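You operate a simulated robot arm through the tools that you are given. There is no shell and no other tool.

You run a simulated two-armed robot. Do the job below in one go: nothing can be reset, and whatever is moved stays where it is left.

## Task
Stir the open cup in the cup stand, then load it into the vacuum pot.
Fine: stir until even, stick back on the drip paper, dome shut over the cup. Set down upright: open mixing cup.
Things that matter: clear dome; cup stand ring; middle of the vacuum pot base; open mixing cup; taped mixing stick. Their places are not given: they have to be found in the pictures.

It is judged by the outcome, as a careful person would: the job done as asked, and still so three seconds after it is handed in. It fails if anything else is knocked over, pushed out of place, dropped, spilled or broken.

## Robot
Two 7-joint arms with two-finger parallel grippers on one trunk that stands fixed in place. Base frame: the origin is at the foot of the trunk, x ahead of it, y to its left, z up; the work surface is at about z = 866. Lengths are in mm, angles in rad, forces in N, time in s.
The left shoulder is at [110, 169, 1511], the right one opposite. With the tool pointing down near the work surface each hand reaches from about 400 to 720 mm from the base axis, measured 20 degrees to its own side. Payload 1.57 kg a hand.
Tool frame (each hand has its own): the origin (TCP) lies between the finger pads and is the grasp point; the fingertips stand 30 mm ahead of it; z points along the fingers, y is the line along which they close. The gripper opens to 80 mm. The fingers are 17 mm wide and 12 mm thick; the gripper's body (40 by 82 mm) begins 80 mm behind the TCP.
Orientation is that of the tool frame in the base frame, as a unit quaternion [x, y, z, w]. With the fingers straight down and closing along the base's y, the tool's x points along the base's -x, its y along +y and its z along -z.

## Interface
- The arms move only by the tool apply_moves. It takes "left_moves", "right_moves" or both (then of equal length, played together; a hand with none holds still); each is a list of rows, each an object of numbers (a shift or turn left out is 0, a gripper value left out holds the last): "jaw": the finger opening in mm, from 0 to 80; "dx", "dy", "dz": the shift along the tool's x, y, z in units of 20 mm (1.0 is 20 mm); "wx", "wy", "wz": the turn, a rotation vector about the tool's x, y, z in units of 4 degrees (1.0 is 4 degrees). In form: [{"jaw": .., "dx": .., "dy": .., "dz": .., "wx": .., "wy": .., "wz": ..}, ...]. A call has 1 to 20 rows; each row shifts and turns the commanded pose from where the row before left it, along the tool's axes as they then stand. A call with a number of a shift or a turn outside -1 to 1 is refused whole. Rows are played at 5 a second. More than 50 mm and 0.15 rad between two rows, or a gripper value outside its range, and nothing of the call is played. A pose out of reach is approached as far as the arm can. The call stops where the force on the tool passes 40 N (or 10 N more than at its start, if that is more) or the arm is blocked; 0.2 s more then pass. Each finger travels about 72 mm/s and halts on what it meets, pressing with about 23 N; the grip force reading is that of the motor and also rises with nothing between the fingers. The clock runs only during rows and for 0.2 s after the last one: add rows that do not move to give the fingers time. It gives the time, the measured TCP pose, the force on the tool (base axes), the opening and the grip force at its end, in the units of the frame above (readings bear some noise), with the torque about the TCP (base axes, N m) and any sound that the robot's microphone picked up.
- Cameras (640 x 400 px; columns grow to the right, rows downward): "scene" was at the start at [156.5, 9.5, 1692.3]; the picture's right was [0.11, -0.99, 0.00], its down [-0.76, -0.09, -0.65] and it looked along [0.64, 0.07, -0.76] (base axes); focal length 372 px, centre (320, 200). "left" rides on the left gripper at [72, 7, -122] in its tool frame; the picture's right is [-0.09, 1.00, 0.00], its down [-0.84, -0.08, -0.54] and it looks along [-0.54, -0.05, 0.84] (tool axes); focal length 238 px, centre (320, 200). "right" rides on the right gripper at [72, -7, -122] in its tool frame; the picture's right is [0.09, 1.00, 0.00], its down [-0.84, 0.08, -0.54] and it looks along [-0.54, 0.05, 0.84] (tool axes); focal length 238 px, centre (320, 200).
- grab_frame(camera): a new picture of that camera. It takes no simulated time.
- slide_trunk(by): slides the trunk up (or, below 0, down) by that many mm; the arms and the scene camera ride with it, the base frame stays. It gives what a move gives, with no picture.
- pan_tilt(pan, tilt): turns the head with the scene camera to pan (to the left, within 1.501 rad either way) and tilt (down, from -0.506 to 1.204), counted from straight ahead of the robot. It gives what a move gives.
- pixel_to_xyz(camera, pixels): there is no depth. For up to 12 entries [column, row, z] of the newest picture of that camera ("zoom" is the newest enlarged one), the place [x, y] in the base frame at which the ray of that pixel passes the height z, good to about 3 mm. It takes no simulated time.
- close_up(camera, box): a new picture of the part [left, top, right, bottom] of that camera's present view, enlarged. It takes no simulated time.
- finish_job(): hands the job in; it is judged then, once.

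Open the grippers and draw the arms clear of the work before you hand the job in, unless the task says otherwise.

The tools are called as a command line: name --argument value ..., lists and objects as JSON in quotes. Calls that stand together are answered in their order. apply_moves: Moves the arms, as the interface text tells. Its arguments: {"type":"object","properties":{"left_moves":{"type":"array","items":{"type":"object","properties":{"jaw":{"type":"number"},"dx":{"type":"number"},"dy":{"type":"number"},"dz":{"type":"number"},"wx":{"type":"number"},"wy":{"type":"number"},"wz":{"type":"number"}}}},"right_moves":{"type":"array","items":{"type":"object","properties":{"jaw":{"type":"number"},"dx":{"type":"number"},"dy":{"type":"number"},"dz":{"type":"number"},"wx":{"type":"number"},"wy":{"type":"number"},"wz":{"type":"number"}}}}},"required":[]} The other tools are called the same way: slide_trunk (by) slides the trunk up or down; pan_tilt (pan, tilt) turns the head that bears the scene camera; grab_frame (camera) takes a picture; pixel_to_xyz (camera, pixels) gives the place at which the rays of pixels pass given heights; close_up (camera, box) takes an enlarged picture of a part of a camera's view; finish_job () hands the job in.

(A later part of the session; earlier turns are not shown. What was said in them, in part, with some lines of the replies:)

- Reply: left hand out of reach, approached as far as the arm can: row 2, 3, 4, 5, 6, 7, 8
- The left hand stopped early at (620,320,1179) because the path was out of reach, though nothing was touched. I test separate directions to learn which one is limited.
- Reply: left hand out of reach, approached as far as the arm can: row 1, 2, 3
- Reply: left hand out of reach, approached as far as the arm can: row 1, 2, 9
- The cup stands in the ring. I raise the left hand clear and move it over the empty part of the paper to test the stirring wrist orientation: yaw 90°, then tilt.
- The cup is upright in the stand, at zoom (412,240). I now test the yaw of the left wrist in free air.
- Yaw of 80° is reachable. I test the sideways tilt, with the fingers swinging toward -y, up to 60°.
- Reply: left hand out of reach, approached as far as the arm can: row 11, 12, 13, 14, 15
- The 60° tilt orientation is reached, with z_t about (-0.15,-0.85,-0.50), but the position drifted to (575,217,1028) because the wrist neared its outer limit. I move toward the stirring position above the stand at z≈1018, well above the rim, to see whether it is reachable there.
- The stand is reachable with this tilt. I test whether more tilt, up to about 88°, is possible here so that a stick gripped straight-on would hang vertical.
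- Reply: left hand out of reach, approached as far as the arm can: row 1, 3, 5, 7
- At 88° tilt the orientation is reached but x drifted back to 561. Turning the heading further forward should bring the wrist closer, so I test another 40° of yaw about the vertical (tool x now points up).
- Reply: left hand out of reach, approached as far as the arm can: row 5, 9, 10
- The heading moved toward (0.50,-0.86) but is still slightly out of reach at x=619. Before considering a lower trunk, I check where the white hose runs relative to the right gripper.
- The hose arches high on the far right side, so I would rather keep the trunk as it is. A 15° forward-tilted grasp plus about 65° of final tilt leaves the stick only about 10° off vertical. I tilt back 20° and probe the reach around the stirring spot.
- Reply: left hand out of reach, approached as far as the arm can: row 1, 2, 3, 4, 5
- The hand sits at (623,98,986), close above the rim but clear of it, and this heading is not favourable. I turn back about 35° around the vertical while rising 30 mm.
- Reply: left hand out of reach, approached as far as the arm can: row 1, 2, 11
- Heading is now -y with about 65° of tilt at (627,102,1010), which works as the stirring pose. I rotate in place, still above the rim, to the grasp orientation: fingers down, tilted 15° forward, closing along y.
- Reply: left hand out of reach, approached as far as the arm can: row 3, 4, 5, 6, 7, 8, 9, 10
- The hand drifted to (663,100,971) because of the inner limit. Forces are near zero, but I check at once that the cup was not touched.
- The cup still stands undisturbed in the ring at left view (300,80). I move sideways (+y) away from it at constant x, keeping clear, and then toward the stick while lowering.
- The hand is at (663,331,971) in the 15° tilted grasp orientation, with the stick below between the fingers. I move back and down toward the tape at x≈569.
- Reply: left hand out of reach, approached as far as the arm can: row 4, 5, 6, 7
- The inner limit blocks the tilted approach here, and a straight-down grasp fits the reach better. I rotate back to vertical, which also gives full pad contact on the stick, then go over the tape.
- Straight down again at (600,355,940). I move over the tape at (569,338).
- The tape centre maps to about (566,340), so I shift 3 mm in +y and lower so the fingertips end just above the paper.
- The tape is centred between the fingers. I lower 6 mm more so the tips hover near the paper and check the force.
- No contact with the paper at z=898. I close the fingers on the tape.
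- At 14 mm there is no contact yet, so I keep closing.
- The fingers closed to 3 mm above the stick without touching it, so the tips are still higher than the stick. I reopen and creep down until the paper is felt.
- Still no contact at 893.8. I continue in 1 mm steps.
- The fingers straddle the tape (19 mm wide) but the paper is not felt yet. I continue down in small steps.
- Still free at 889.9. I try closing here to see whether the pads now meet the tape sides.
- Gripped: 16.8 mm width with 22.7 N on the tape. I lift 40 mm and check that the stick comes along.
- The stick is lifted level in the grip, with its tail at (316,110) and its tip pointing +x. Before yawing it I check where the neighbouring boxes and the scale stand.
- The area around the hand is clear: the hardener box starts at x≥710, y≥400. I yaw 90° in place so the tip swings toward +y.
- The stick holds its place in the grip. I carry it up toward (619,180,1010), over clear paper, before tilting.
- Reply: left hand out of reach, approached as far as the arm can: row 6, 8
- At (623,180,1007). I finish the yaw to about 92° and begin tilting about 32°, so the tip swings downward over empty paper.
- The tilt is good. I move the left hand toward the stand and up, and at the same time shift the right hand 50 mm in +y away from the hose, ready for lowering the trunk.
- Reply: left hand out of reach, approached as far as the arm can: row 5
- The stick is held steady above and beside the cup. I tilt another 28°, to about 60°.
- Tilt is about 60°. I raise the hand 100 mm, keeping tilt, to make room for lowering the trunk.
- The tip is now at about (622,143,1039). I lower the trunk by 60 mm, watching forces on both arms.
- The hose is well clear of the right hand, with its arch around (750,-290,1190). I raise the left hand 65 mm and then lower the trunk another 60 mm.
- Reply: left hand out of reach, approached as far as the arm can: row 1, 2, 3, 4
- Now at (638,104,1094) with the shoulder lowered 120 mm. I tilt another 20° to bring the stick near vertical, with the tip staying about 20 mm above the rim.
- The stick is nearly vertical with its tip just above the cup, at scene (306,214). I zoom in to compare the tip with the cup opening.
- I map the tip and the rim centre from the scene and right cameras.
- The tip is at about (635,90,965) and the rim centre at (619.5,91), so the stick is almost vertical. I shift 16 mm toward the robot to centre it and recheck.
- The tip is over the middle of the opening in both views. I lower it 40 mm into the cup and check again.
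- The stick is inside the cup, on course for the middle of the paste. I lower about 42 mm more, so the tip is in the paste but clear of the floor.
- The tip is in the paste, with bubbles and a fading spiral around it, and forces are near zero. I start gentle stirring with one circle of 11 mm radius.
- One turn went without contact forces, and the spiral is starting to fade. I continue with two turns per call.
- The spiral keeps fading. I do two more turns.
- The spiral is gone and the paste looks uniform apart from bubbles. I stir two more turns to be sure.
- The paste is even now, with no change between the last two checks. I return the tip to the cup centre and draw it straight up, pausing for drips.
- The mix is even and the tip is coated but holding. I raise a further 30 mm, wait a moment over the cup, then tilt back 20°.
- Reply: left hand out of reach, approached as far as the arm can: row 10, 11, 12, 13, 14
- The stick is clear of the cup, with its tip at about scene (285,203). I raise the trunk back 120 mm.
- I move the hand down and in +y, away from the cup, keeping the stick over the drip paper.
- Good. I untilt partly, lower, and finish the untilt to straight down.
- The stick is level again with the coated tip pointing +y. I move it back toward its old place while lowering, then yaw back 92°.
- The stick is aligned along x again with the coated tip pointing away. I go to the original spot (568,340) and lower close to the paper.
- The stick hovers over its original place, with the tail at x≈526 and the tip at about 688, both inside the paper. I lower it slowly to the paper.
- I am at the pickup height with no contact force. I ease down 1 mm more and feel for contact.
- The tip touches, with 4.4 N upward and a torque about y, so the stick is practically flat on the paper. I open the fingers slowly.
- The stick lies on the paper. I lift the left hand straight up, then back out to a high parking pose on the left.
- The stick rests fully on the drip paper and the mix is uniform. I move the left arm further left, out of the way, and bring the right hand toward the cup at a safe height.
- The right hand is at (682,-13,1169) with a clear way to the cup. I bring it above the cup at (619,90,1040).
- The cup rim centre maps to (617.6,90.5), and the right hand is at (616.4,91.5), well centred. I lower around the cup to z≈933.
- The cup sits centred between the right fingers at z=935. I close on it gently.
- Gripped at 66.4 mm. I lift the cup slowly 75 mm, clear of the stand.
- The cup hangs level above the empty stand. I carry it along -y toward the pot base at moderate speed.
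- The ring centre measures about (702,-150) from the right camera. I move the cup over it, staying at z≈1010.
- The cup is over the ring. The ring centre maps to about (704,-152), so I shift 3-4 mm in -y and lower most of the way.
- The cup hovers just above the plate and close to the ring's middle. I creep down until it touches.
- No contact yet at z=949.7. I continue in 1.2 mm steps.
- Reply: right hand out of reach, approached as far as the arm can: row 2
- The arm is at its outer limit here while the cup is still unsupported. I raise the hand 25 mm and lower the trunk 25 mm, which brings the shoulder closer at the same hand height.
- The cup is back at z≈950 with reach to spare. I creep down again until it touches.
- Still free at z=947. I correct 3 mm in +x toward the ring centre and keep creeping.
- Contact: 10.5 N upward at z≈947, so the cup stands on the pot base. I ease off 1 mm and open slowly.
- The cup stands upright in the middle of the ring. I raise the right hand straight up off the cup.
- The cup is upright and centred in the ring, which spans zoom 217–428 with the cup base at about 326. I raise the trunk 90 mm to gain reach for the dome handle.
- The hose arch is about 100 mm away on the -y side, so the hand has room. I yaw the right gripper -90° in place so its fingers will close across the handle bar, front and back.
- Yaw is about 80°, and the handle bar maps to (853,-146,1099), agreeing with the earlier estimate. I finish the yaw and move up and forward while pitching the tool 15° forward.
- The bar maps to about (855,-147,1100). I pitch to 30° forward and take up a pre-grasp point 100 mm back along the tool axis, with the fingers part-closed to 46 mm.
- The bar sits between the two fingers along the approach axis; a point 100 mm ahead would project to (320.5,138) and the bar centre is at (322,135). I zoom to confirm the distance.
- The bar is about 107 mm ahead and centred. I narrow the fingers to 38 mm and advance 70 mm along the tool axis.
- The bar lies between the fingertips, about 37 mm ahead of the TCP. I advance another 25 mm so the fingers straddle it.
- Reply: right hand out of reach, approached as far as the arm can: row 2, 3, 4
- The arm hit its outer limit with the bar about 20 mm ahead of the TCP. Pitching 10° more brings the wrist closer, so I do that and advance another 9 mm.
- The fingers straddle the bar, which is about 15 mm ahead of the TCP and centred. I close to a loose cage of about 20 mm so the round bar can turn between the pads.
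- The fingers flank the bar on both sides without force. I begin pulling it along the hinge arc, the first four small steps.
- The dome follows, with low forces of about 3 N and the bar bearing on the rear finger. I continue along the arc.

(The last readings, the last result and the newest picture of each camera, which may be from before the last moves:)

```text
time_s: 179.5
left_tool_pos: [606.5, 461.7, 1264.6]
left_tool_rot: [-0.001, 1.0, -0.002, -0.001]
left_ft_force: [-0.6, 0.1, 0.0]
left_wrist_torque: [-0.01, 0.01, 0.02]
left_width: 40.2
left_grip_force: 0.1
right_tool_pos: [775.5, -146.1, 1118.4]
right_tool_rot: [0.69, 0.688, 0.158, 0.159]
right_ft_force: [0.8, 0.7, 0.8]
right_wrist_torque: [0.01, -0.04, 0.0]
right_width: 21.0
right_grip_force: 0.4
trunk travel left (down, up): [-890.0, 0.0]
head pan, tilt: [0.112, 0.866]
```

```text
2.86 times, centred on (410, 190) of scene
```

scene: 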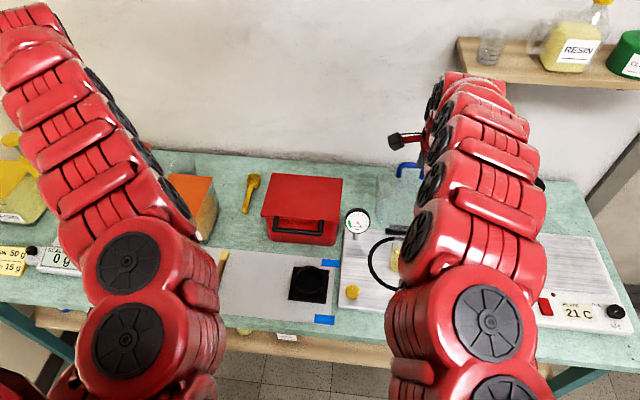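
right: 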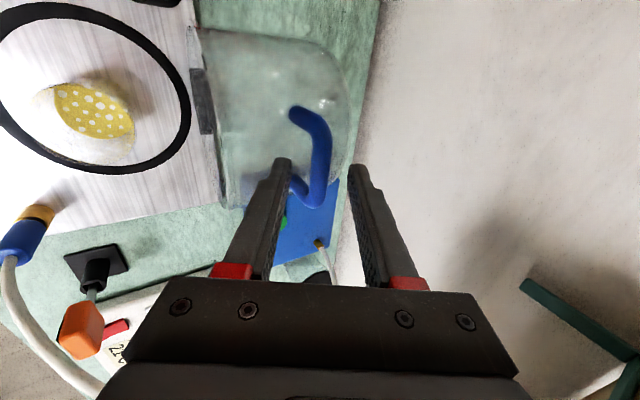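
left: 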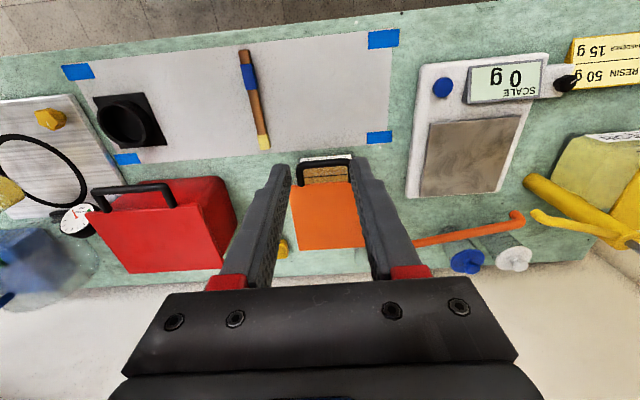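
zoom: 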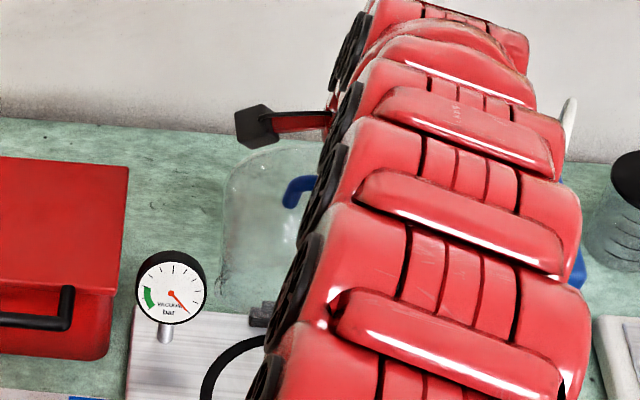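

Forces stay below 1 N and the bar turns freely in the cage. I continue.

apply_moves --right_moves '[{"dy": -0.4197, "dz": -0.1546, "wx": 0.5}, {"dy": -0.433, "dz": -0.1216, "wx": 0.5}, {"dy": -0.4417, "dz": -0.0814, "wx": 0.5}, {"dy": -0.4447, "dz": -0.0501, "wx": 0.5}, {}]'

close_up --camera "right" --box '[220, 60, 420, 220]'

close_up --camera "scene" --box '[340, 120, 480, 260]'

```text
time_s: 180.7
left_tool_pos: [607.1, 460.7, 1264.5]
left_tool_rot: [-0.001, 1.0, -0.002, -0.001]
left_ft_force: [-0.1, 0.5, 0.2]
left_wrist_torque: [0.0, 0.03, 0.0]
left_width: 40.0
left_grip_force: 0.0
right_tool_pos: [740.8, -145.2, 1112.1]
right_tool_rot: [0.698, 0.699, 0.11, 0.11]
right_ft_force: [-0.4, -0.1, -0.3]
right_wrist_torque: [0.0, -0.05, 0.03]
right_width: 20.7
right_grip_force: 0.2
trunk travel left (down, up): [-890.0, 0.0]
head pan, tilt: [0.112, 0.866]
```

```text
2.50 times, centred on (320, 140) of right
```

zoom: 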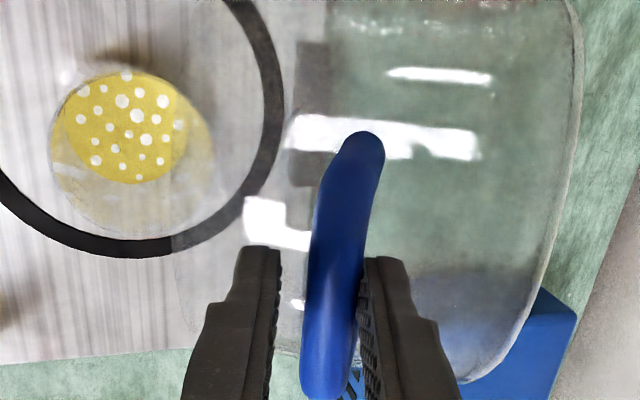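

```text
2.86 times, centred on (410, 190) of scene
```

zoom: 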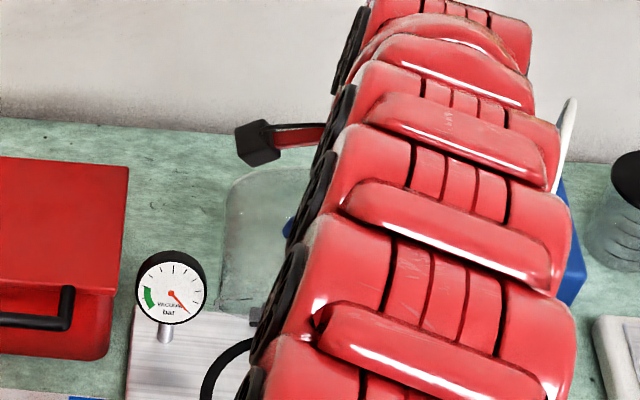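

The dome is now past upright, and the loads are near zero as it balances. I keep going slowly, expecting the bar to shift onto the front finger.

apply_moves --right_moves '[{"dy": -0.4507, "dz": -0.0045, "wx": 0.5}, {"dy": -0.4595, "dz": 0.0243, "wx": 0.375}, {"dy": -0.4492, "dz": 0.0594, "wx": 0.375}, {"dy": -0.4471, "dz": 0.0918, "wx": 0.375}, {}]'

close_up --camera "right" --box '[220, 60, 420, 220]'

close_up --camera "scene" --box '[340, 120, 480, 260]'

```text
time_s: 181.9
left_tool_pos: [606.6, 461.5, 1265.1]
left_tool_rot: [-0.002, 1.0, -0.003, -0.001]
left_ft_force: [0.4, 0.9, -0.7]
left_wrist_torque: [-0.03, -0.01, 0.02]
left_width: 40.0
left_grip_force: 0.0
right_tool_pos: [706.4, -145.7, 1098.0]
right_tool_rot: [0.704, 0.704, 0.071, 0.071]
right_ft_force: [0.9, 0.3, -0.1]
right_wrist_torque: [0.0, -0.01, 0.03]
right_width: 20.9
right_grip_force: 0.8
trunk travel left (down, up): [-890.0, 0.0]
head pan, tilt: [0.112, 0.866]
```

```text
2.50 times, centred on (320, 140) of right
```

zoom: 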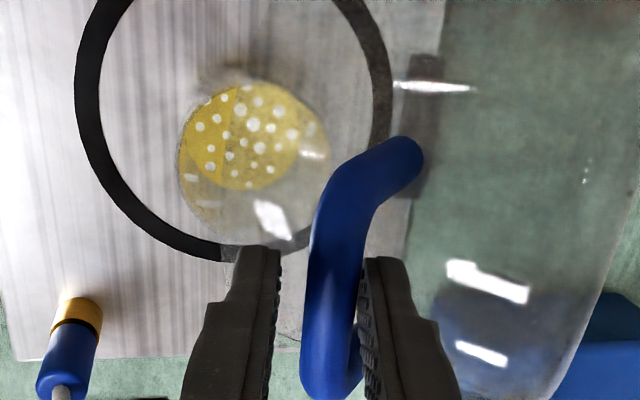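

```text
2.86 times, centred on (410, 190) of scene
```

zoom: 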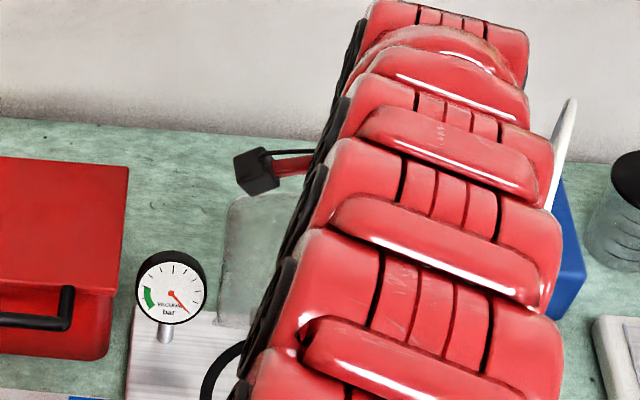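

Still following with low force. I continue with the next steps.

apply_moves --right_moves '[{"dy": -0.4387, "dz": 0.125, "wx": 0.375}, {"dy": -0.429, "dz": 0.158, "wx": 0.25}, {"dy": -0.4285, "dz": 0.1802, "wx": 0.25}, {"dy": -0.4139, "dz": 0.2145, "wx": 0.25}, {}]'

close_up --camera "right" --box '[220, 60, 420, 220]'

```text
time_s: 183.1
left_tool_pos: [606.8, 460.1, 1263.3]
left_tool_rot: [0.0, 1.0, -0.003, 0.0]
left_ft_force: [0.4, 0.8, -0.2]
left_wrist_torque: [0.01, -0.01, 0.0]
left_width: 39.8
left_grip_force: 0.1
right_tool_pos: [675.4, -146.5, 1079.4]
right_tool_rot: [0.706, 0.706, 0.043, 0.043]
right_ft_force: [0.8, 0.3, -0.9]
right_wrist_torque: [0.0, 0.03, 0.01]
right_width: 20.1
right_grip_force: 0.3
trunk travel left (down, up): [-890.0, 0.0]
head pan, tilt: [0.112, 0.866]
```

```text
2.50 times, centred on (320, 140) of right
```

zoom: 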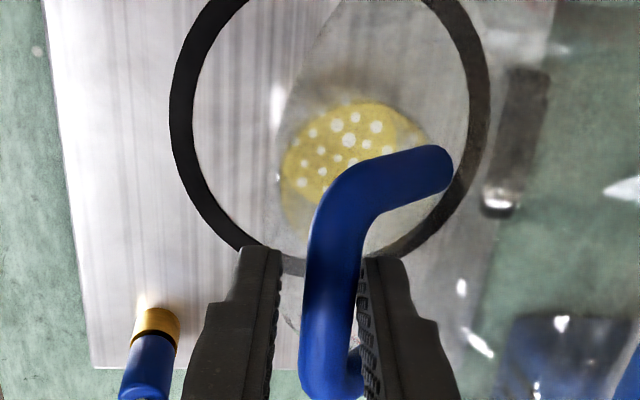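

The handle is swinging toward me over the cup and forces are low. I continue.

apply_moves --right_moves '[{"dy": -0.402, "dz": 0.2378, "wx": 0.25}, {"dy": -0.3795, "dz": 0.2618, "wx": 0.25}, {"dy": -0.3658, "dz": 0.2792, "wx": 0.25}, {"dy": -0.3572, "dz": 0.3058, "wx": 0.25}, {}]'

close_up --camera "right" --box '[220, 60, 420, 220]'

close_up --camera "scene" --box '[320, 120, 480, 280]'

```text
time_s: 184.3
left_tool_pos: [606.4, 460.3, 1264.2]
left_tool_rot: [0.0, 1.0, -0.003, -0.001]
left_ft_force: [0.2, -0.4, -0.4]
left_wrist_torque: [0.0, 0.03, 0.02]
left_width: 39.7
left_grip_force: 0.1
right_tool_pos: [647.1, -146.5, 1055.9]
right_tool_rot: [0.707, 0.707, 0.019, 0.018]
right_ft_force: [0.3, 0.1, 0.0]
right_wrist_torque: [-0.01, -0.03, 0.01]
right_width: 20.7
right_grip_force: 0.2
trunk travel left (down, up): [-890.0, 0.0]
head pan, tilt: [0.112, 0.866]
```

```text
2.50 times, centred on (320, 140) of right
```

zoom: 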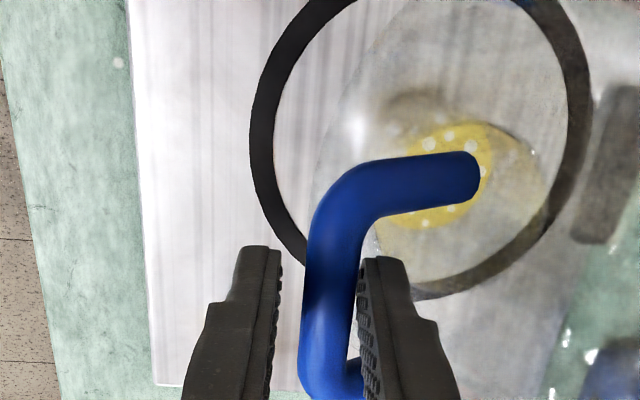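

```text
2.50 times, centred on (400, 200) of scene
```

zoom: 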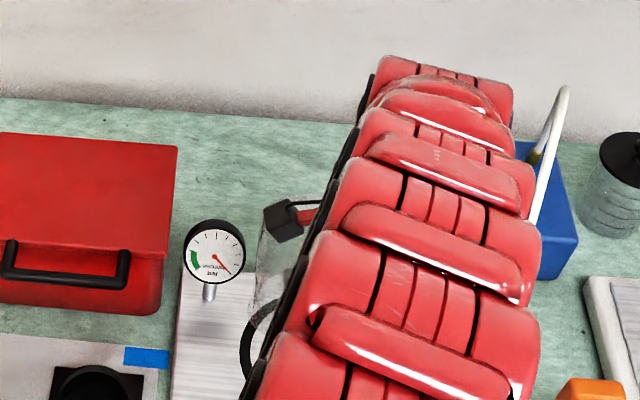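

The dome's hinge has enough friction that it stays where I put it. I continue lowering along the arc.

apply_moves --right_moves '[{"dy": -0.3329, "dz": 0.333, "wx": 0.125}, {"dy": -0.3204, "dz": 0.3463, "wx": 0.125}, {"dy": -0.2977, "dz": 0.3598, "wx": 0.125}, {"dy": -0.285, "dz": 0.3777, "wx": 0.125}, {}]'

close_up --camera "right" --box '[220, 60, 420, 220]'

close_up --camera "scene" --box '[320, 120, 480, 280]'

```text
time_s: 185.5
left_tool_pos: [605.5, 460.2, 1263.1]
left_tool_rot: [-0.001, 1.0, -0.004, -0.001]
left_ft_force: [-0.5, -0.4, 0.1]
left_wrist_torque: [-0.01, -0.03, 0.04]
left_width: 39.9
left_grip_force: 0.0
right_tool_pos: [624.2, -146.5, 1024.6]
right_tool_rot: [0.707, 0.707, 0.006, 0.005]
right_ft_force: [1.2, -0.1, -0.4]
right_wrist_torque: [0.0, -0.04, 0.0]
right_width: 21.1
right_grip_force: 0.5
trunk travel left (down, up): [-890.0, 0.0]
head pan, tilt: [0.112, 0.866]
```

```text
2.50 times, centred on (320, 140) of right
```

zoom: 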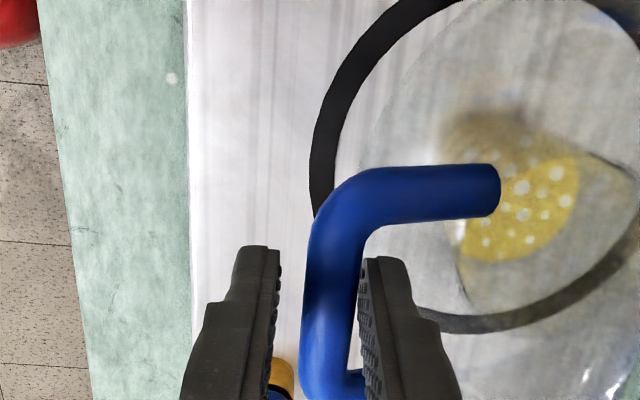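

```text
2.50 times, centred on (400, 200) of scene
```

zoom: 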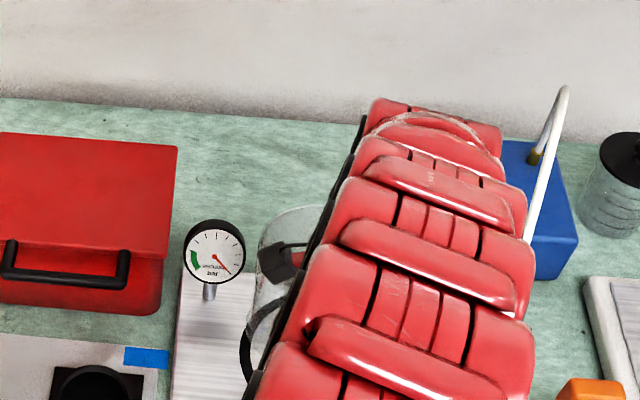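

Everything is tracking well, with the cup visible under the dome at zoom (520,200). I continue with the next four steps.

apply_moves --right_moves '[{"dy": -0.257, "dz": 0.3957, "wx": 0.125}, {"dy": -0.2436, "dz": 0.4079, "wx": 0.125}, {"dy": -0.225, "dz": 0.415}, {"dy": -0.205, "dz": 0.43}, {}]'

close_up --camera "right" --box '[220, 60, 420, 220]'

close_up --camera "scene" --box '[320, 120, 480, 280]'

```text
time_s: 186.7
left_tool_pos: [606.9, 460.5, 1264.4]
left_tool_rot: [-0.001, 1.0, -0.002, -0.001]
left_ft_force: [-0.2, 0.7, 0.2]
left_wrist_torque: [0.02, 0.02, -0.04]
left_width: 39.9
left_grip_force: 0.1
right_tool_pos: [605.8, -147.9, 993.0]
right_tool_rot: [0.707, 0.707, -0.001, 0.0]
right_ft_force: [0.7, 0.6, 0.1]
right_wrist_torque: [-0.01, -0.04, 0.0]
right_width: 20.9
right_grip_force: 0.4
trunk travel left (down, up): [-890.0, 0.0]
head pan, tilt: [0.112, 0.866]
```

```text
2.50 times, centred on (320, 140) of right
```

zoom: 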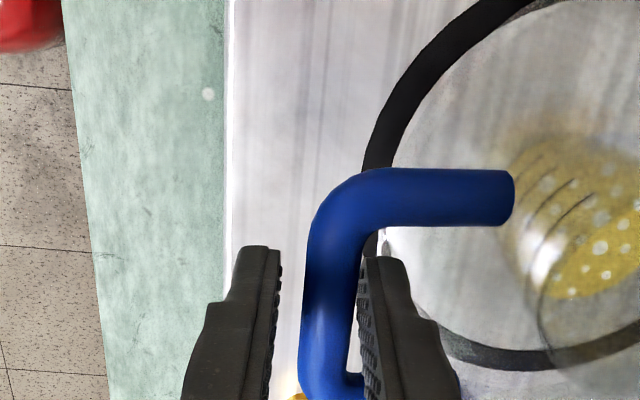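

```text
2.50 times, centred on (400, 200) of scene
```

zoom: 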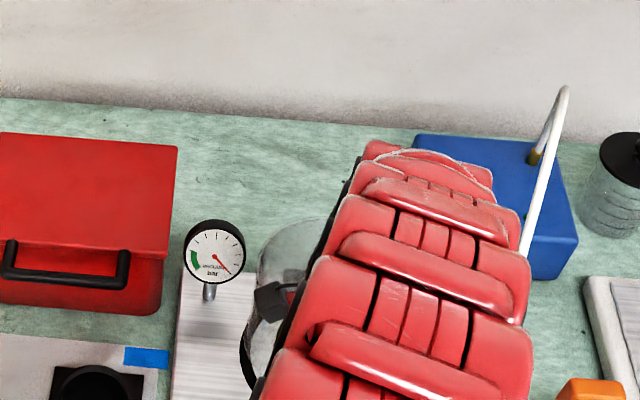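

Only about 20 mm of drop remains at the handle. I continue with smaller checks.

apply_moves --right_moves '[{"dy": -0.185, "dz": 0.435}, {"dy": -0.17, "dz": 0.445}, {}]'

close_up --camera "right" --box '[220, 60, 420, 220]'

close_up --camera "scene" --box '[320, 160, 480, 320]'

```text
time_s: 187.5
left_tool_pos: [606.7, 460.0, 1263.8]
left_tool_rot: [-0.002, 1.0, -0.003, -0.001]
left_ft_force: [-0.6, -0.5, 0.6]
left_wrist_torque: [-0.02, -0.03, 0.0]
left_width: 39.9
left_grip_force: 0.0
right_tool_pos: [598.2, -145.6, 975.0]
right_tool_rot: [0.707, 0.707, 0.002, 0.0]
right_ft_force: [2.5, -0.5, -0.4]
right_wrist_torque: [0.03, -0.03, 0.01]
right_width: 21.5
right_grip_force: 0.7
trunk travel left (down, up): [-890.0, 0.0]
head pan, tilt: [0.112, 0.866]
```

```text
2.50 times, centred on (320, 140) of right
```

zoom: 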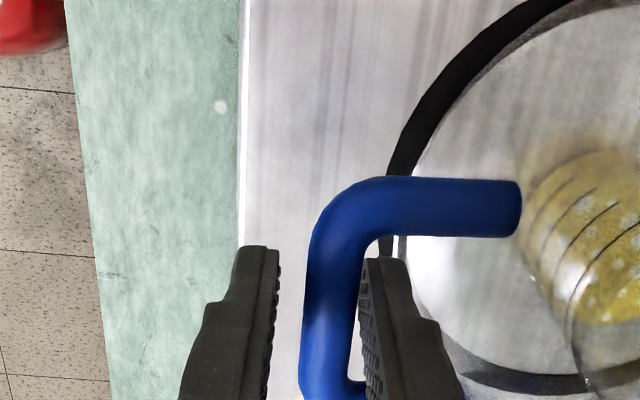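

```text
2.50 times, centred on (400, 240) of scene
```

zoom: 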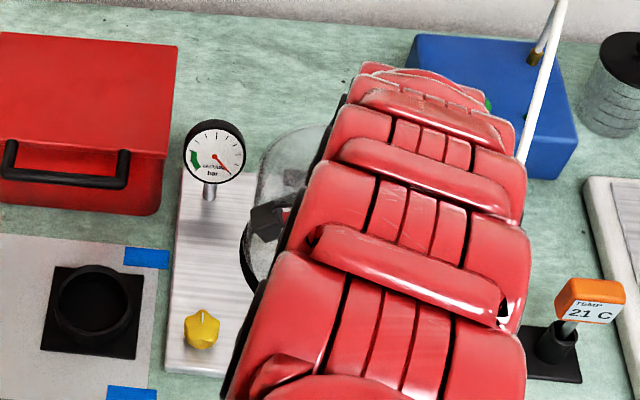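

The push is becoming less efficient as the motion turns vertical. I grip the bar firmly now and lower the last part by friction.

apply_moves --right_moves '[{"jaw": 16}, {"jaw": 12}, {"jaw": 10}, {}, {}]'

```text
time_s: 188.7
left_tool_pos: [607.7, 460.8, 1263.3]
left_tool_rot: [-0.001, 1.0, -0.003, -0.002]
left_ft_force: [0.8, 0.6, -0.2]
left_wrist_torque: [0.03, -0.02, -0.01]
left_width: 40.1
left_grip_force: 0.1
right_tool_pos: [599.1, -146.3, 974.8]
right_tool_rot: [0.707, 0.707, -0.001, 0.0]
right_ft_force: [8.1, -0.8, -3.6]
right_wrist_torque: [0.08, -0.09, 0.07]
right_width: 17.4
right_grip_force: 3.8
trunk travel left (down, up): [-890.0, 0.0]
head pan, tilt: [0.112, 0.866]
```

The grip is still settling at 17.4 mm. I give it a moment.

apply_moves --right_moves '[{}, {}, {}]'

close_up --camera "right" --box '[220, 60, 420, 220]'

```text
time_s: 189.5
left_tool_pos: [608.4, 461.5, 1263.7]
left_tool_rot: [0.0, 1.0, -0.003, -0.001]
left_ft_force: [-0.4, 0.3, 0.3]
left_wrist_torque: [-0.02, -0.01, 0.02]
left_width: 39.9
left_grip_force: 0.1
right_tool_pos: [598.5, -147.0, 974.2]
right_tool_rot: [0.707, 0.707, 0.0, -0.001]
right_ft_force: [7.6, 0.5, -3.4]
right_wrist_torque: [0.04, -0.14, 0.04]
right_width: 17.3
right_grip_force: 4.1
trunk travel left (down, up): [-890.0, 0.0]
head pan, tilt: [0.112, 0.866]
```

```text
2.50 times, centred on (320, 140) of right
```

zoom: 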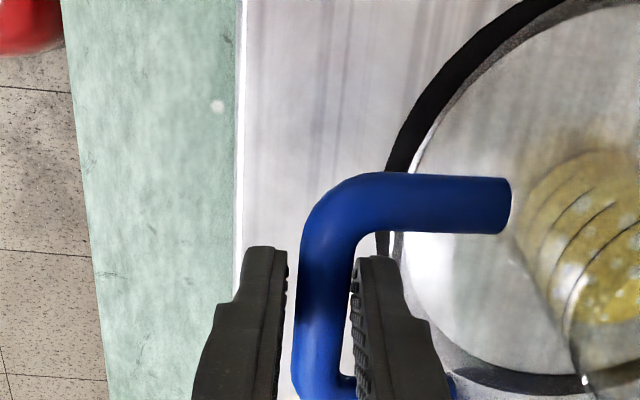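

The bar is nearly enclosed, and the dome resists at about 8 N in x. I try a small step further along the arc and read the forces.

apply_moves --right_moves '[{"dy": -0.08, "dz": 0.22}, {"dy": -0.07, "dz": 0.22}, {}]'

close_up --camera "right" --box '[220, 60, 420, 220]'

grab_frame --camera "right"

```text
time_s: 190.3
left_tool_pos: [607.7, 461.0, 1262.6]
left_tool_rot: [-0.001, 1.0, -0.003, 0.0]
left_ft_force: [0.3, -0.3, 0.0]
left_wrist_torque: [0.0, 0.04, 0.02]
left_width: 39.6
left_grip_force: 0.0
right_tool_pos: [596.0, -146.2, 966.3]
right_tool_rot: [0.707, 0.707, -0.001, 0.0]
right_ft_force: [8.1, 0.7, -2.7]
right_wrist_torque: [0.07, -0.08, 0.07]
right_width: 16.6
right_grip_force: 3.9
trunk travel left (down, up): [-890.0, 0.0]
head pan, tilt: [0.112, 0.866]
```

```text
2.50 times, centred on (320, 140) of right
```

zoom: 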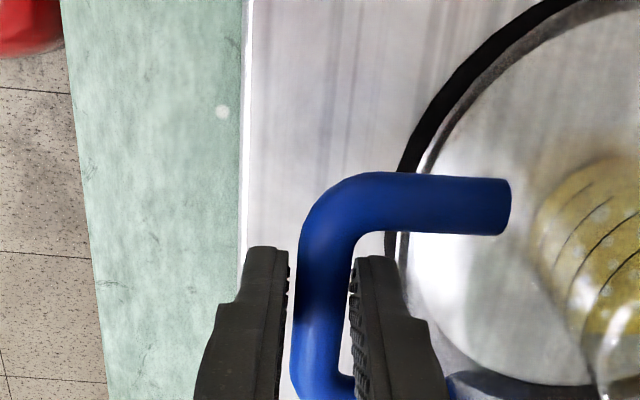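

```text
taken
```

right: 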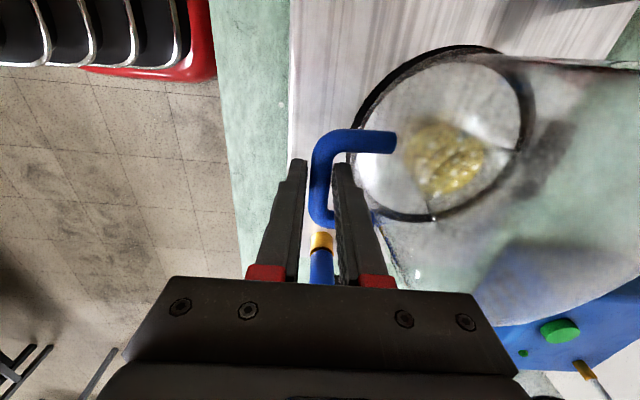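

The tool feels the dome's weight pulling down about 3 N, so it is still descending with me. I continue in small steps.

apply_moves --right_moves '[{"dy": -0.06, "dz": 0.22}, {"dy": -0.06, "dz": 0.22}, {}]'

grab_frame --camera "right"

close_up --camera "scene" --box '[340, 180, 480, 320]'

```text
time_s: 191.1
left_tool_pos: [606.7, 461.5, 1263.1]
left_tool_rot: [-0.001, 1.0, -0.002, -0.001]
left_ft_force: [0.5, -0.4, -0.4]
left_wrist_torque: [0.02, -0.03, -0.01]
left_width: 39.9
left_grip_force: 0.0
right_tool_pos: [594.4, -146.0, 957.9]
right_tool_rot: [0.707, 0.707, 0.0, 0.0]
right_ft_force: [4.8, 1.9, -1.4]
right_wrist_torque: [0.01, -0.07, 0.07]
right_width: 15.4
right_grip_force: 3.0
trunk travel left (down, up): [-890.0, 0.0]
head pan, tilt: [0.112, 0.866]
```

```text
taken
```

right: 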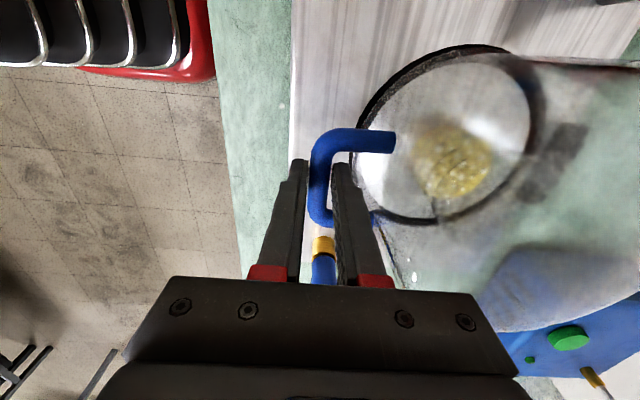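

```text
2.86 times, centred on (410, 250) of scene
```

zoom: 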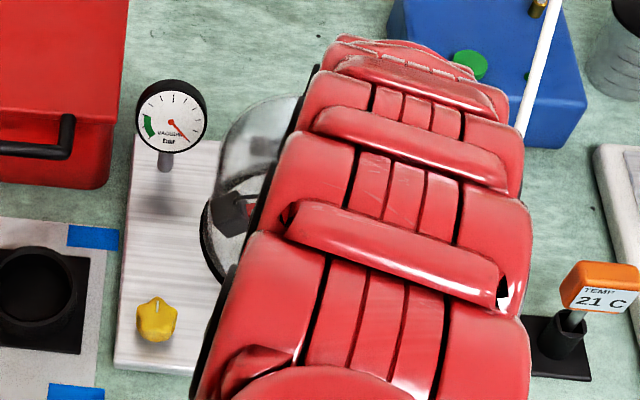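

The rim is almost down on the ring. I continue in small steps, watching for an upward reaction.

apply_moves --right_moves '[{"dy": -0.04, "dz": 0.2}, {"dy": -0.03, "dz": 0.2}, {}]'

grab_frame --camera "right"

```text
time_s: 191.9
left_tool_pos: [606.8, 462.1, 1263.8]
left_tool_rot: [-0.002, 1.0, -0.003, 0.0]
left_ft_force: [0.4, 0.0, 0.3]
left_wrist_torque: [0.0, -0.02, 0.0]
left_width: 40.0
left_grip_force: 0.0
right_tool_pos: [591.7, -146.3, 949.1]
right_tool_rot: [0.708, 0.707, -0.001, -0.001]
right_ft_force: [4.7, 0.9, -1.8]
right_wrist_torque: [0.01, -0.07, 0.04]
right_width: 14.3
right_grip_force: 2.4
trunk travel left (down, up): [-890.0, 0.0]
head pan, tilt: [0.112, 0.866]
```

```text
taken
```

right: 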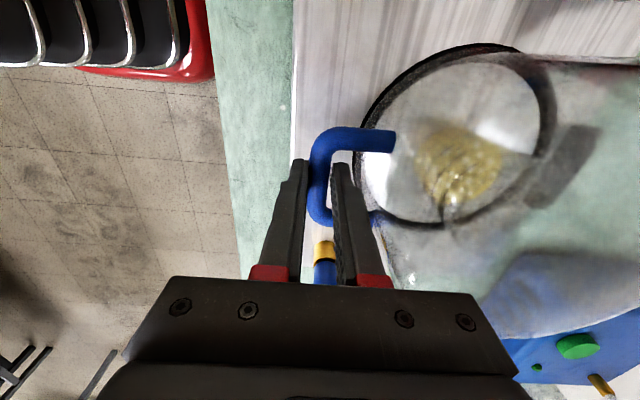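

Still descending smoothly at z=949. I continue.

apply_moves --right_moves '[{"dy": -0.03, "dz": 0.2}, {"dy": -0.02, "dz": 0.2}, {}]'

grab_frame --camera "right"

close_up --camera "scene" --box '[340, 180, 480, 320]'

```text
time_s: 192.7
left_tool_pos: [606.0, 461.0, 1266.1]
left_tool_rot: [-0.001, 1.0, -0.002, 0.0]
left_ft_force: [0.2, 0.1, -0.1]
left_wrist_torque: [-0.03, 0.01, 0.02]
left_width: 40.0
left_grip_force: 0.0
right_tool_pos: [590.8, -147.0, 942.7]
right_tool_rot: [0.707, 0.707, 0.001, 0.001]
right_ft_force: [3.8, -7.0, 22.6]
right_wrist_torque: [-0.12, -0.05, 0.51]
right_width: 14.2
right_grip_force: 29.8
trunk travel left (down, up): [-890.0, 0.0]
head pan, tilt: [0.112, 0.866]
```

```text
taken
```

right: 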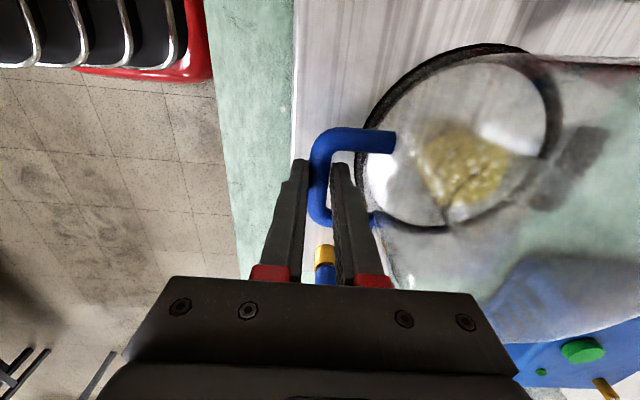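

```text
2.86 times, centred on (410, 250) of scene
```

zoom: 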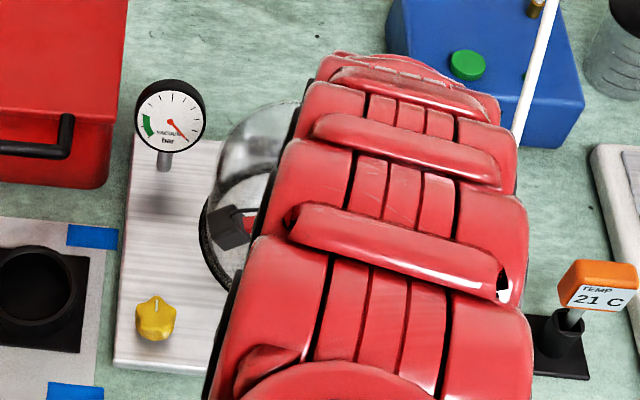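

An upward reaction of 22.6 N at z=942.7 means the dome has seated on the base. I ease off 2 mm and open the fingers modestly.

apply_moves --right_moves '[{"dz": -0.05}, {"dz": -0.05}, {"jaw": 18}, {"jaw": 24}, {"jaw": 28}, {}, {}]'

close_up --camera "right" --box '[220, 60, 420, 220]'

```text
time_s: 194.3
left_tool_pos: [607.2, 460.9, 1263.3]
left_tool_rot: [-0.001, 1.0, -0.003, -0.001]
left_ft_force: [0.9, 1.0, -0.5]
left_wrist_torque: [0.04, 0.0, -0.01]
left_width: 39.9
left_grip_force: 0.1
right_tool_pos: [590.8, -145.7, 944.1]
right_tool_rot: [0.707, 0.707, 0.0, 0.0]
right_ft_force: [-0.1, 0.7, 0.1]
right_wrist_torque: [-0.01, 0.0, 0.02]
right_width: 28.0
right_grip_force: 0.0
trunk travel left (down, up): [-890.0, 0.0]
head pan, tilt: [0.112, 0.866]
```

```text
2.50 times, centred on (320, 140) of right
```

zoom: 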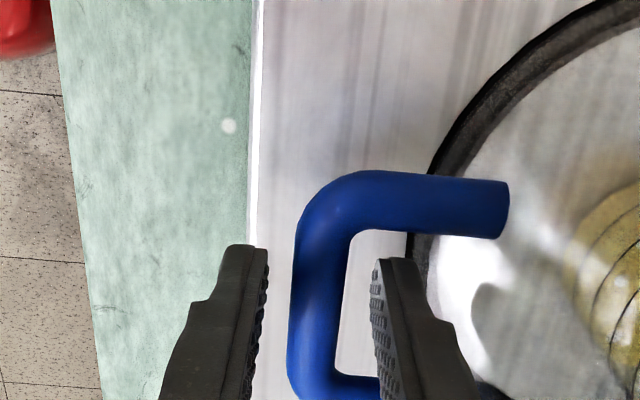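

The fingers are free of the bar on both sides. I raise the hand in small steps, checking for drift.

apply_moves --right_moves '[{"dz": -0.5}, {"dz": -0.5}, {}]'

```text
time_s: 195.1
left_tool_pos: [607.5, 459.7, 1264.5]
left_tool_rot: [-0.001, 1.0, -0.003, -0.001]
left_ft_force: [-0.4, -0.3, -0.3]
left_wrist_torque: [0.01, 0.0, -0.04]
left_width: 40.2
left_grip_force: 0.0
right_tool_pos: [590.7, -146.4, 962.3]
right_tool_rot: [0.708, 0.707, 0.0, 0.001]
right_ft_force: [-0.2, 0.2, 0.5]
right_wrist_torque: [0.03, 0.01, 0.01]
right_width: 27.9
right_grip_force: 0.0
trunk travel left (down, up): [-890.0, 0.0]
head pan, tilt: [0.112, 0.866]
```

No drift and no forces. I raise another 25 mm so the fingertips clear the handle.

apply_moves --right_moves '[{"dz": -0.5}, {"dz": -0.5}, {"dz": -0.3}, {}]'

grab_frame --camera "right"

```text
time_s: 196.1
left_tool_pos: [607.0, 461.2, 1266.5]
left_tool_rot: [-0.001, 1.0, -0.003, 0.0]
left_ft_force: [-0.2, -0.9, -0.2]
left_wrist_torque: [0.0, -0.01, -0.02]
left_width: 40.1
left_grip_force: 0.1
right_tool_pos: [589.6, -145.2, 988.4]
right_tool_rot: [0.707, 0.707, 0.0, 0.0]
right_ft_force: [-0.3, -0.1, 0.0]
right_wrist_torque: [0.0, -0.01, 0.0]
right_width: 28.1
right_grip_force: 0.0
trunk travel left (down, up): [-890.0, 0.0]
head pan, tilt: [0.112, 0.866]
```

```text
taken
```

right: 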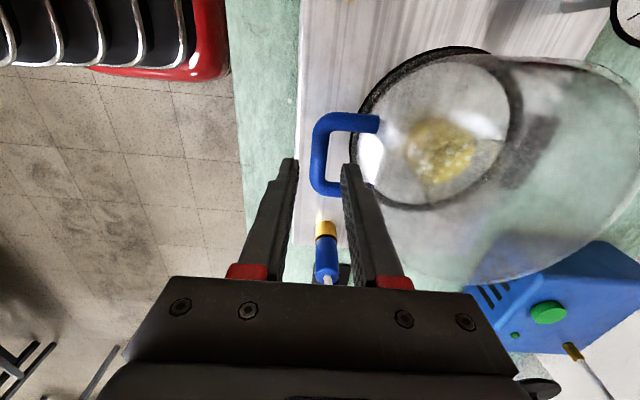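

The fingertips are above the handle and the dome sits over the cup. I move the hand sideways (+y) clear of the dome before rising.

apply_moves --right_moves '[{"dx": 0.6}, {"dx": 0.9}, {"dx": 0.9}, {"dx": 0.9}, {"dx": 0.9}, {"dx": 0.9}, {"dx": 0.7}, {}]'

grab_frame --camera "right"

grab_frame --camera "scene"

```text
time_s: 197.9
left_tool_pos: [605.9, 460.2, 1265.0]
left_tool_rot: [-0.001, 1.0, -0.003, -0.001]
left_ft_force: [-1.0, 0.2, -0.2]
left_wrist_torque: [-0.01, 0.02, -0.01]
left_width: 39.9
left_grip_force: 0.1
right_tool_pos: [590.6, -29.6, 988.8]
right_tool_rot: [0.708, 0.706, 0.0, 0.0]
right_ft_force: [-0.2, 0.3, 0.1]
right_wrist_torque: [-0.01, 0.01, 0.0]
right_width: 28.2
right_grip_force: 0.0
trunk travel left (down, up): [-890.0, 0.0]
head pan, tilt: [0.112, 0.866]
```

```text
taken
```

right: 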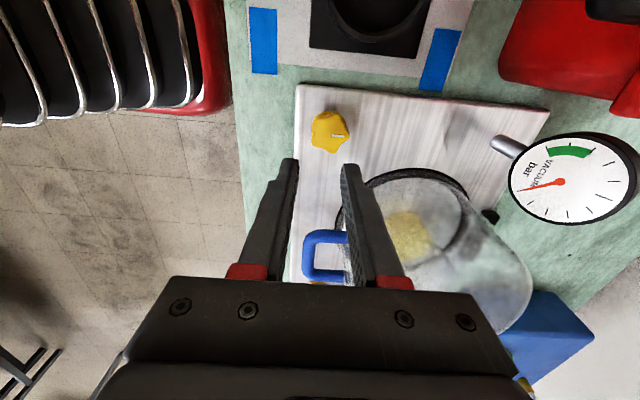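

```text
taken
```

scene: 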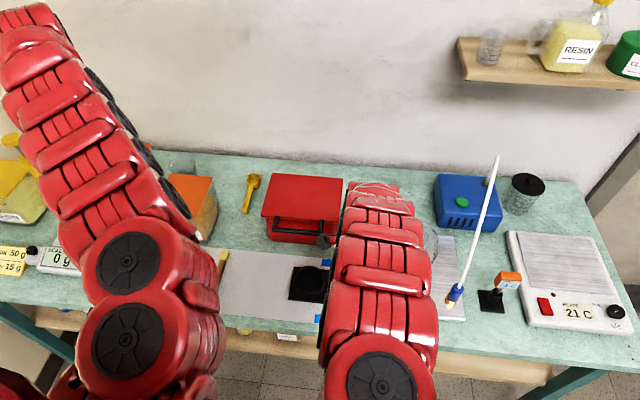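

The right hand is beside the pot at (590,-30,989). I raise it up and slightly forward to a high pose, away from the gauge and boxes.

apply_moves --right_moves '[{"dy": 0.45, "dz": -0.95}, {"dy": 0.45, "dz": -0.95}, {"dy": 0.45, "dz": -0.95}, {"dy": 0.45, "dz": -0.95}, {"dy": 0.45, "dz": -0.95}, {"dy": 0.3, "dz": -0.95}, {"dy": 0.3, "dz": -0.95}, {"dy": 0.3, "dz": -0.95}, {"dy": 0.3, "dz": -0.95}, {"dy": 0.3, "dz": -0.95}, {"dy": 0.2, "dz": -0.95}, {"dy": 0.2, "dz": -0.95}, {"dy": 0.2, "dz": -0.95}, {}]'

grab_frame --camera "right"

grab_frame --camera "scene"

```text
time_s: 200.9
left_tool_pos: [605.9, 461.3, 1264.3]
left_tool_rot: [-0.001, 1.0, -0.003, -0.001]
left_ft_force: [-0.1, -0.3, -1.1]
left_wrist_torque: [0.0, 0.01, 0.01]
left_width: 39.9
left_grip_force: 0.1
right_tool_pos: [678.0, -31.5, 1236.0]
right_tool_rot: [0.707, 0.707, 0.001, 0.0]
right_ft_force: [0.6, -0.2, 0.0]
right_wrist_torque: [-0.01, 0.03, 0.02]
right_width: 28.0
right_grip_force: 0.0
trunk travel left (down, up): [-890.0, 0.0]
head pan, tilt: [0.112, 0.866]
```

```text
taken
```

right: 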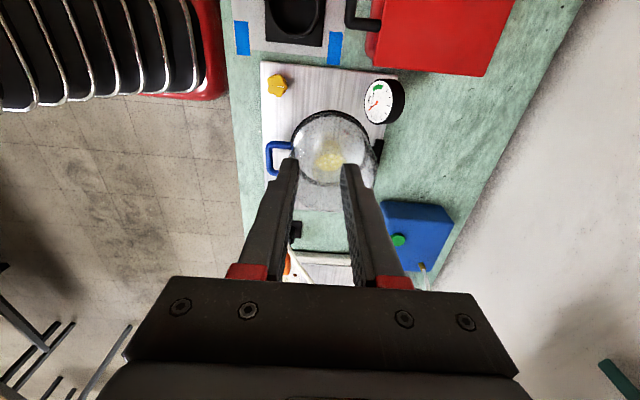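

```text
taken
```

scene: 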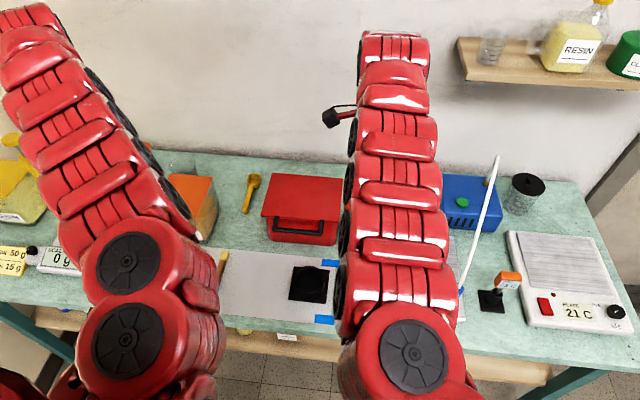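

The right camera shows the dome over the cup at (332,150). I zoom in to check that it is fully seated.

close_up --camera "right" --box '[240, 60, 420, 220]'

```text
2.50 times, centred on (330, 140) of right
```

zoom: 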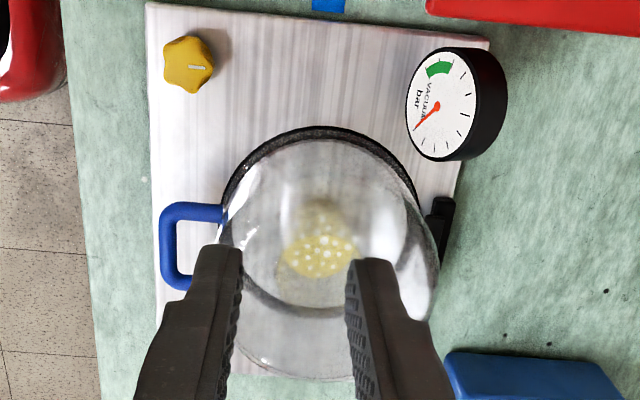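

The rim sits evenly on the black ring with the cup upright inside. I check from another angle with the left camera.

grab_frame --camera "left"

close_up --camera "left" --box '[0, 60, 160, 240]'

```text
taken
```

left: 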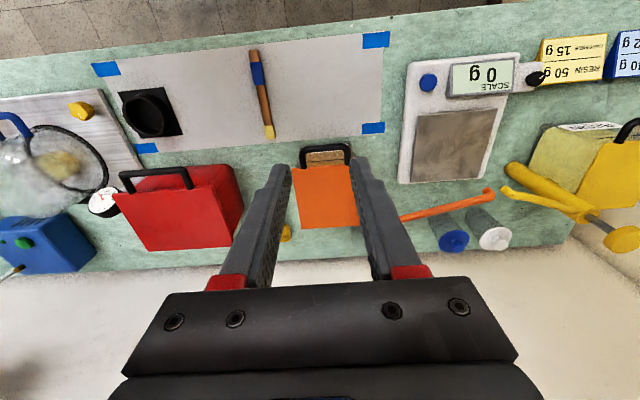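

```text
2.22 times, centred on (80, 150) of left
```

zoom: 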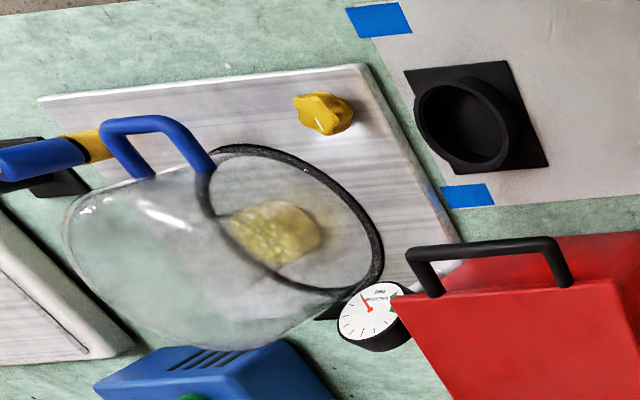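

The dome rim coincides with the seal ring all round. I also check that the stick lies wholly on the drip paper.

close_up --camera "left" --box '[200, 30, 320, 160]'

close_up --camera "scene" --box '[200, 230, 350, 330]'

```text
3.08 times, centred on (260, 95) of left
```

zoom: 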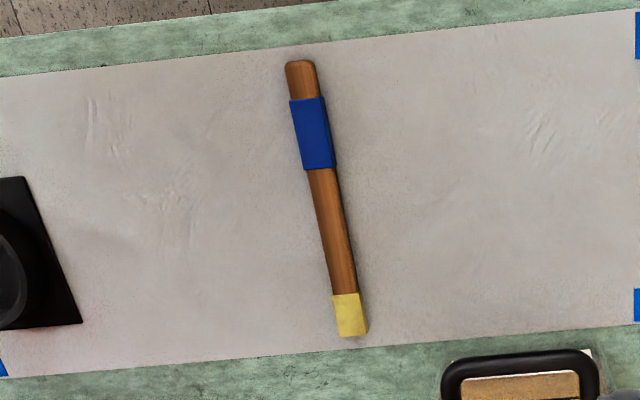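

```text
4.00 times, centred on (275, 280) of scene
```

zoom: 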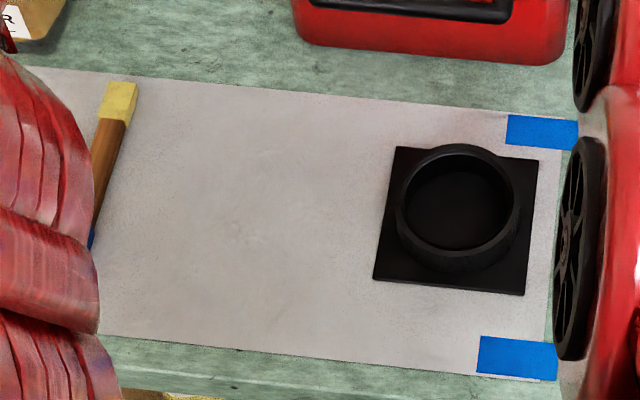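

The stick lies wholly on the drip paper and the stand is in place. I turn the right gripper back to its starting orientation, opening both grippers.

apply_moves --left_moves '[{"jaw": 60}, {"jaw": 80}, {}, {}, {}, {}, {}, {}, {}, {}, {}, {}, {}, {}, {}, {}, {}, {}, {}, {}]' --right_moves '[{"wz": -1}, {"wz": -1}, {"wz": -1}, {"wz": -1}, {"wz": -1}, {"wz": -1}, {"wz": -1}, {"wz": -1}, {"wz": -1}, {"wz": -1}, {"wz": -1}, {"wz": -1}, {"wz": -1}, {"wz": -1}, {"wz": -1}, {"wz": -1}, {"wz": -1}, {"wz": -1}, {"wz": -1}, {"wz": -1}]'

apply_moves --right_moves '[{"wz": -1}, {"wz": -1}, {"wz": -0.5}, {"dy": -0.9}, {"dy": -0.9}, {"dy": -0.9}, {"dy": -0.9}, {"dy": -0.9}, {"dy": -0.9}, {"dy": -0.9}, {"dy": -0.7, "jaw": 80}, {}, {}]'

grab_frame --camera "scene"

grab_frame --camera "right"

```text
time_s: 205.1
left_tool_pos: [605.2, 460.7, 1265.4]
left_tool_rot: [0.0, 1.0, -0.002, -0.001]
left_ft_force: [1.1, 0.3, -0.1]
left_wrist_torque: [-0.02, -0.01, -0.01]
left_width: 79.9
left_grip_force: 0.1
right_tool_pos: [678.0, -30.5, 1236.8]
right_tool_rot: [0.087, 0.996, 0.001, 0.0]
right_ft_force: [-0.7, 0.3, 0.0]
right_wrist_torque: [-0.03, 0.02, -0.02]
right_width: 27.9
right_grip_force: 0.1
trunk travel left (down, up): [-890.0, 0.0]
head pan, tilt: [0.112, 0.866]
```

```text
time_s: 207.9
left_tool_pos: [606.9, 460.5, 1264.3]
left_tool_rot: [0.0, 1.0, -0.003, 0.0]
left_ft_force: [0.2, -0.8, -0.5]
left_wrist_torque: [0.0, 0.0, 0.01]
left_width: 80.1
left_grip_force: 0.1
right_tool_pos: [678.3, -169.1, 1235.7]
right_tool_rot: [-0.001, 1.0, 0.0, -0.001]
right_ft_force: [-0.3, 0.3, 0.8]
right_wrist_torque: [0.01, 0.0, 0.0]
right_width: 80.2
right_grip_force: 0.0
trunk travel left (down, up): [-890.0, 0.0]
head pan, tilt: [0.112, 0.866]
```

```text
taken
```

scene: 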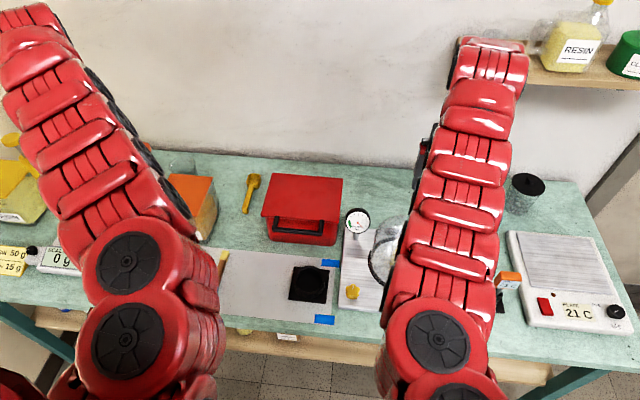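

```text
taken
```

right: 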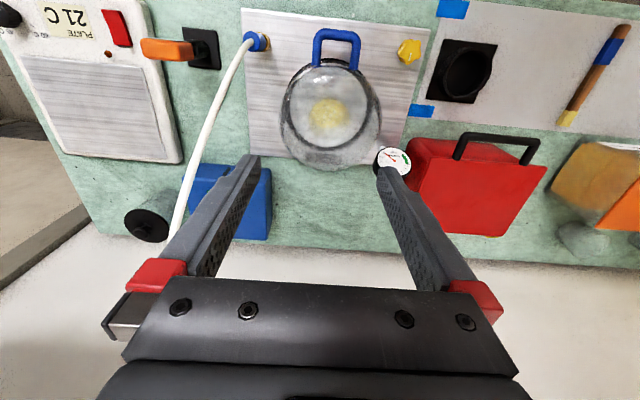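

The dome is shut with its handle toward the front. I take one last close look.

close_up --camera "right" --box '[240, 10, 420, 190]'

close_up --camera "scene" --box '[335, 195, 425, 315]'

```text
2.22 times, centred on (330, 100) of right
```

zoom: 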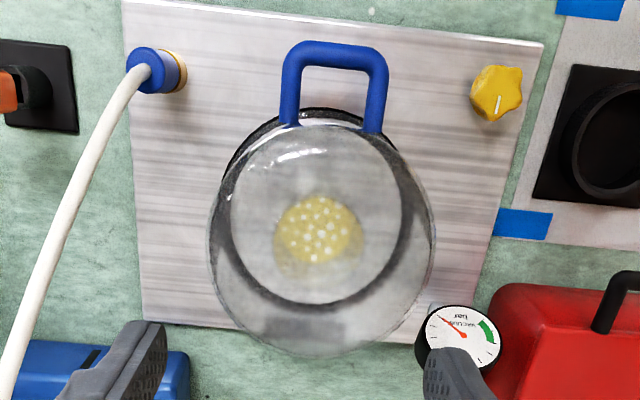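

```text
3.33 times, centred on (380, 255) of scene
```

zoom: 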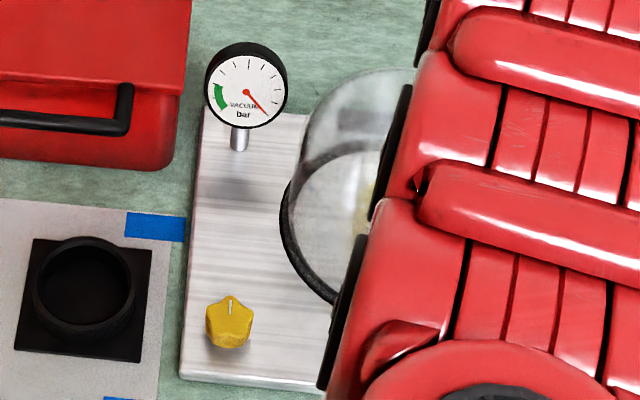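

I'm handing the job in now. In the final pictures the mix is even, the cup stands upright at the centre of the pot base, and the dome is seated on its ring. The stick is on the drip paper, both grippers are open, and the arms are clear.

finish_job

```text
The job is handed in.
```

The job is handed in. The cup is stirred and standing in the vacuum pot with the dome shut over it.

- **Stirring:** I put the cup in the stand and made seven slow turns with the stick. The dark spiral disappeared, and the mix looked even apart from bubbles.
- **Stick:** It is back in its original place, lying wholly on the drip paper with the coated tip inside the edge.
- **Cup:** It stands upright within about 5 mm of the middle of the pot base, by camera measurement.
- **Dome:** I lowered it on its hinge until I felt it press back at about 23 N. In the last pictures its rim sits on the black seal ring; the right arm hid part of it from the scene camera.

Nothing was spilled or knocked over. On one wrist move the left hand drifted close beside the cup in its stand, but the force readings and pictures showed it wasn't touched. Both grippers are open and the arms are parked high, clear of the work.
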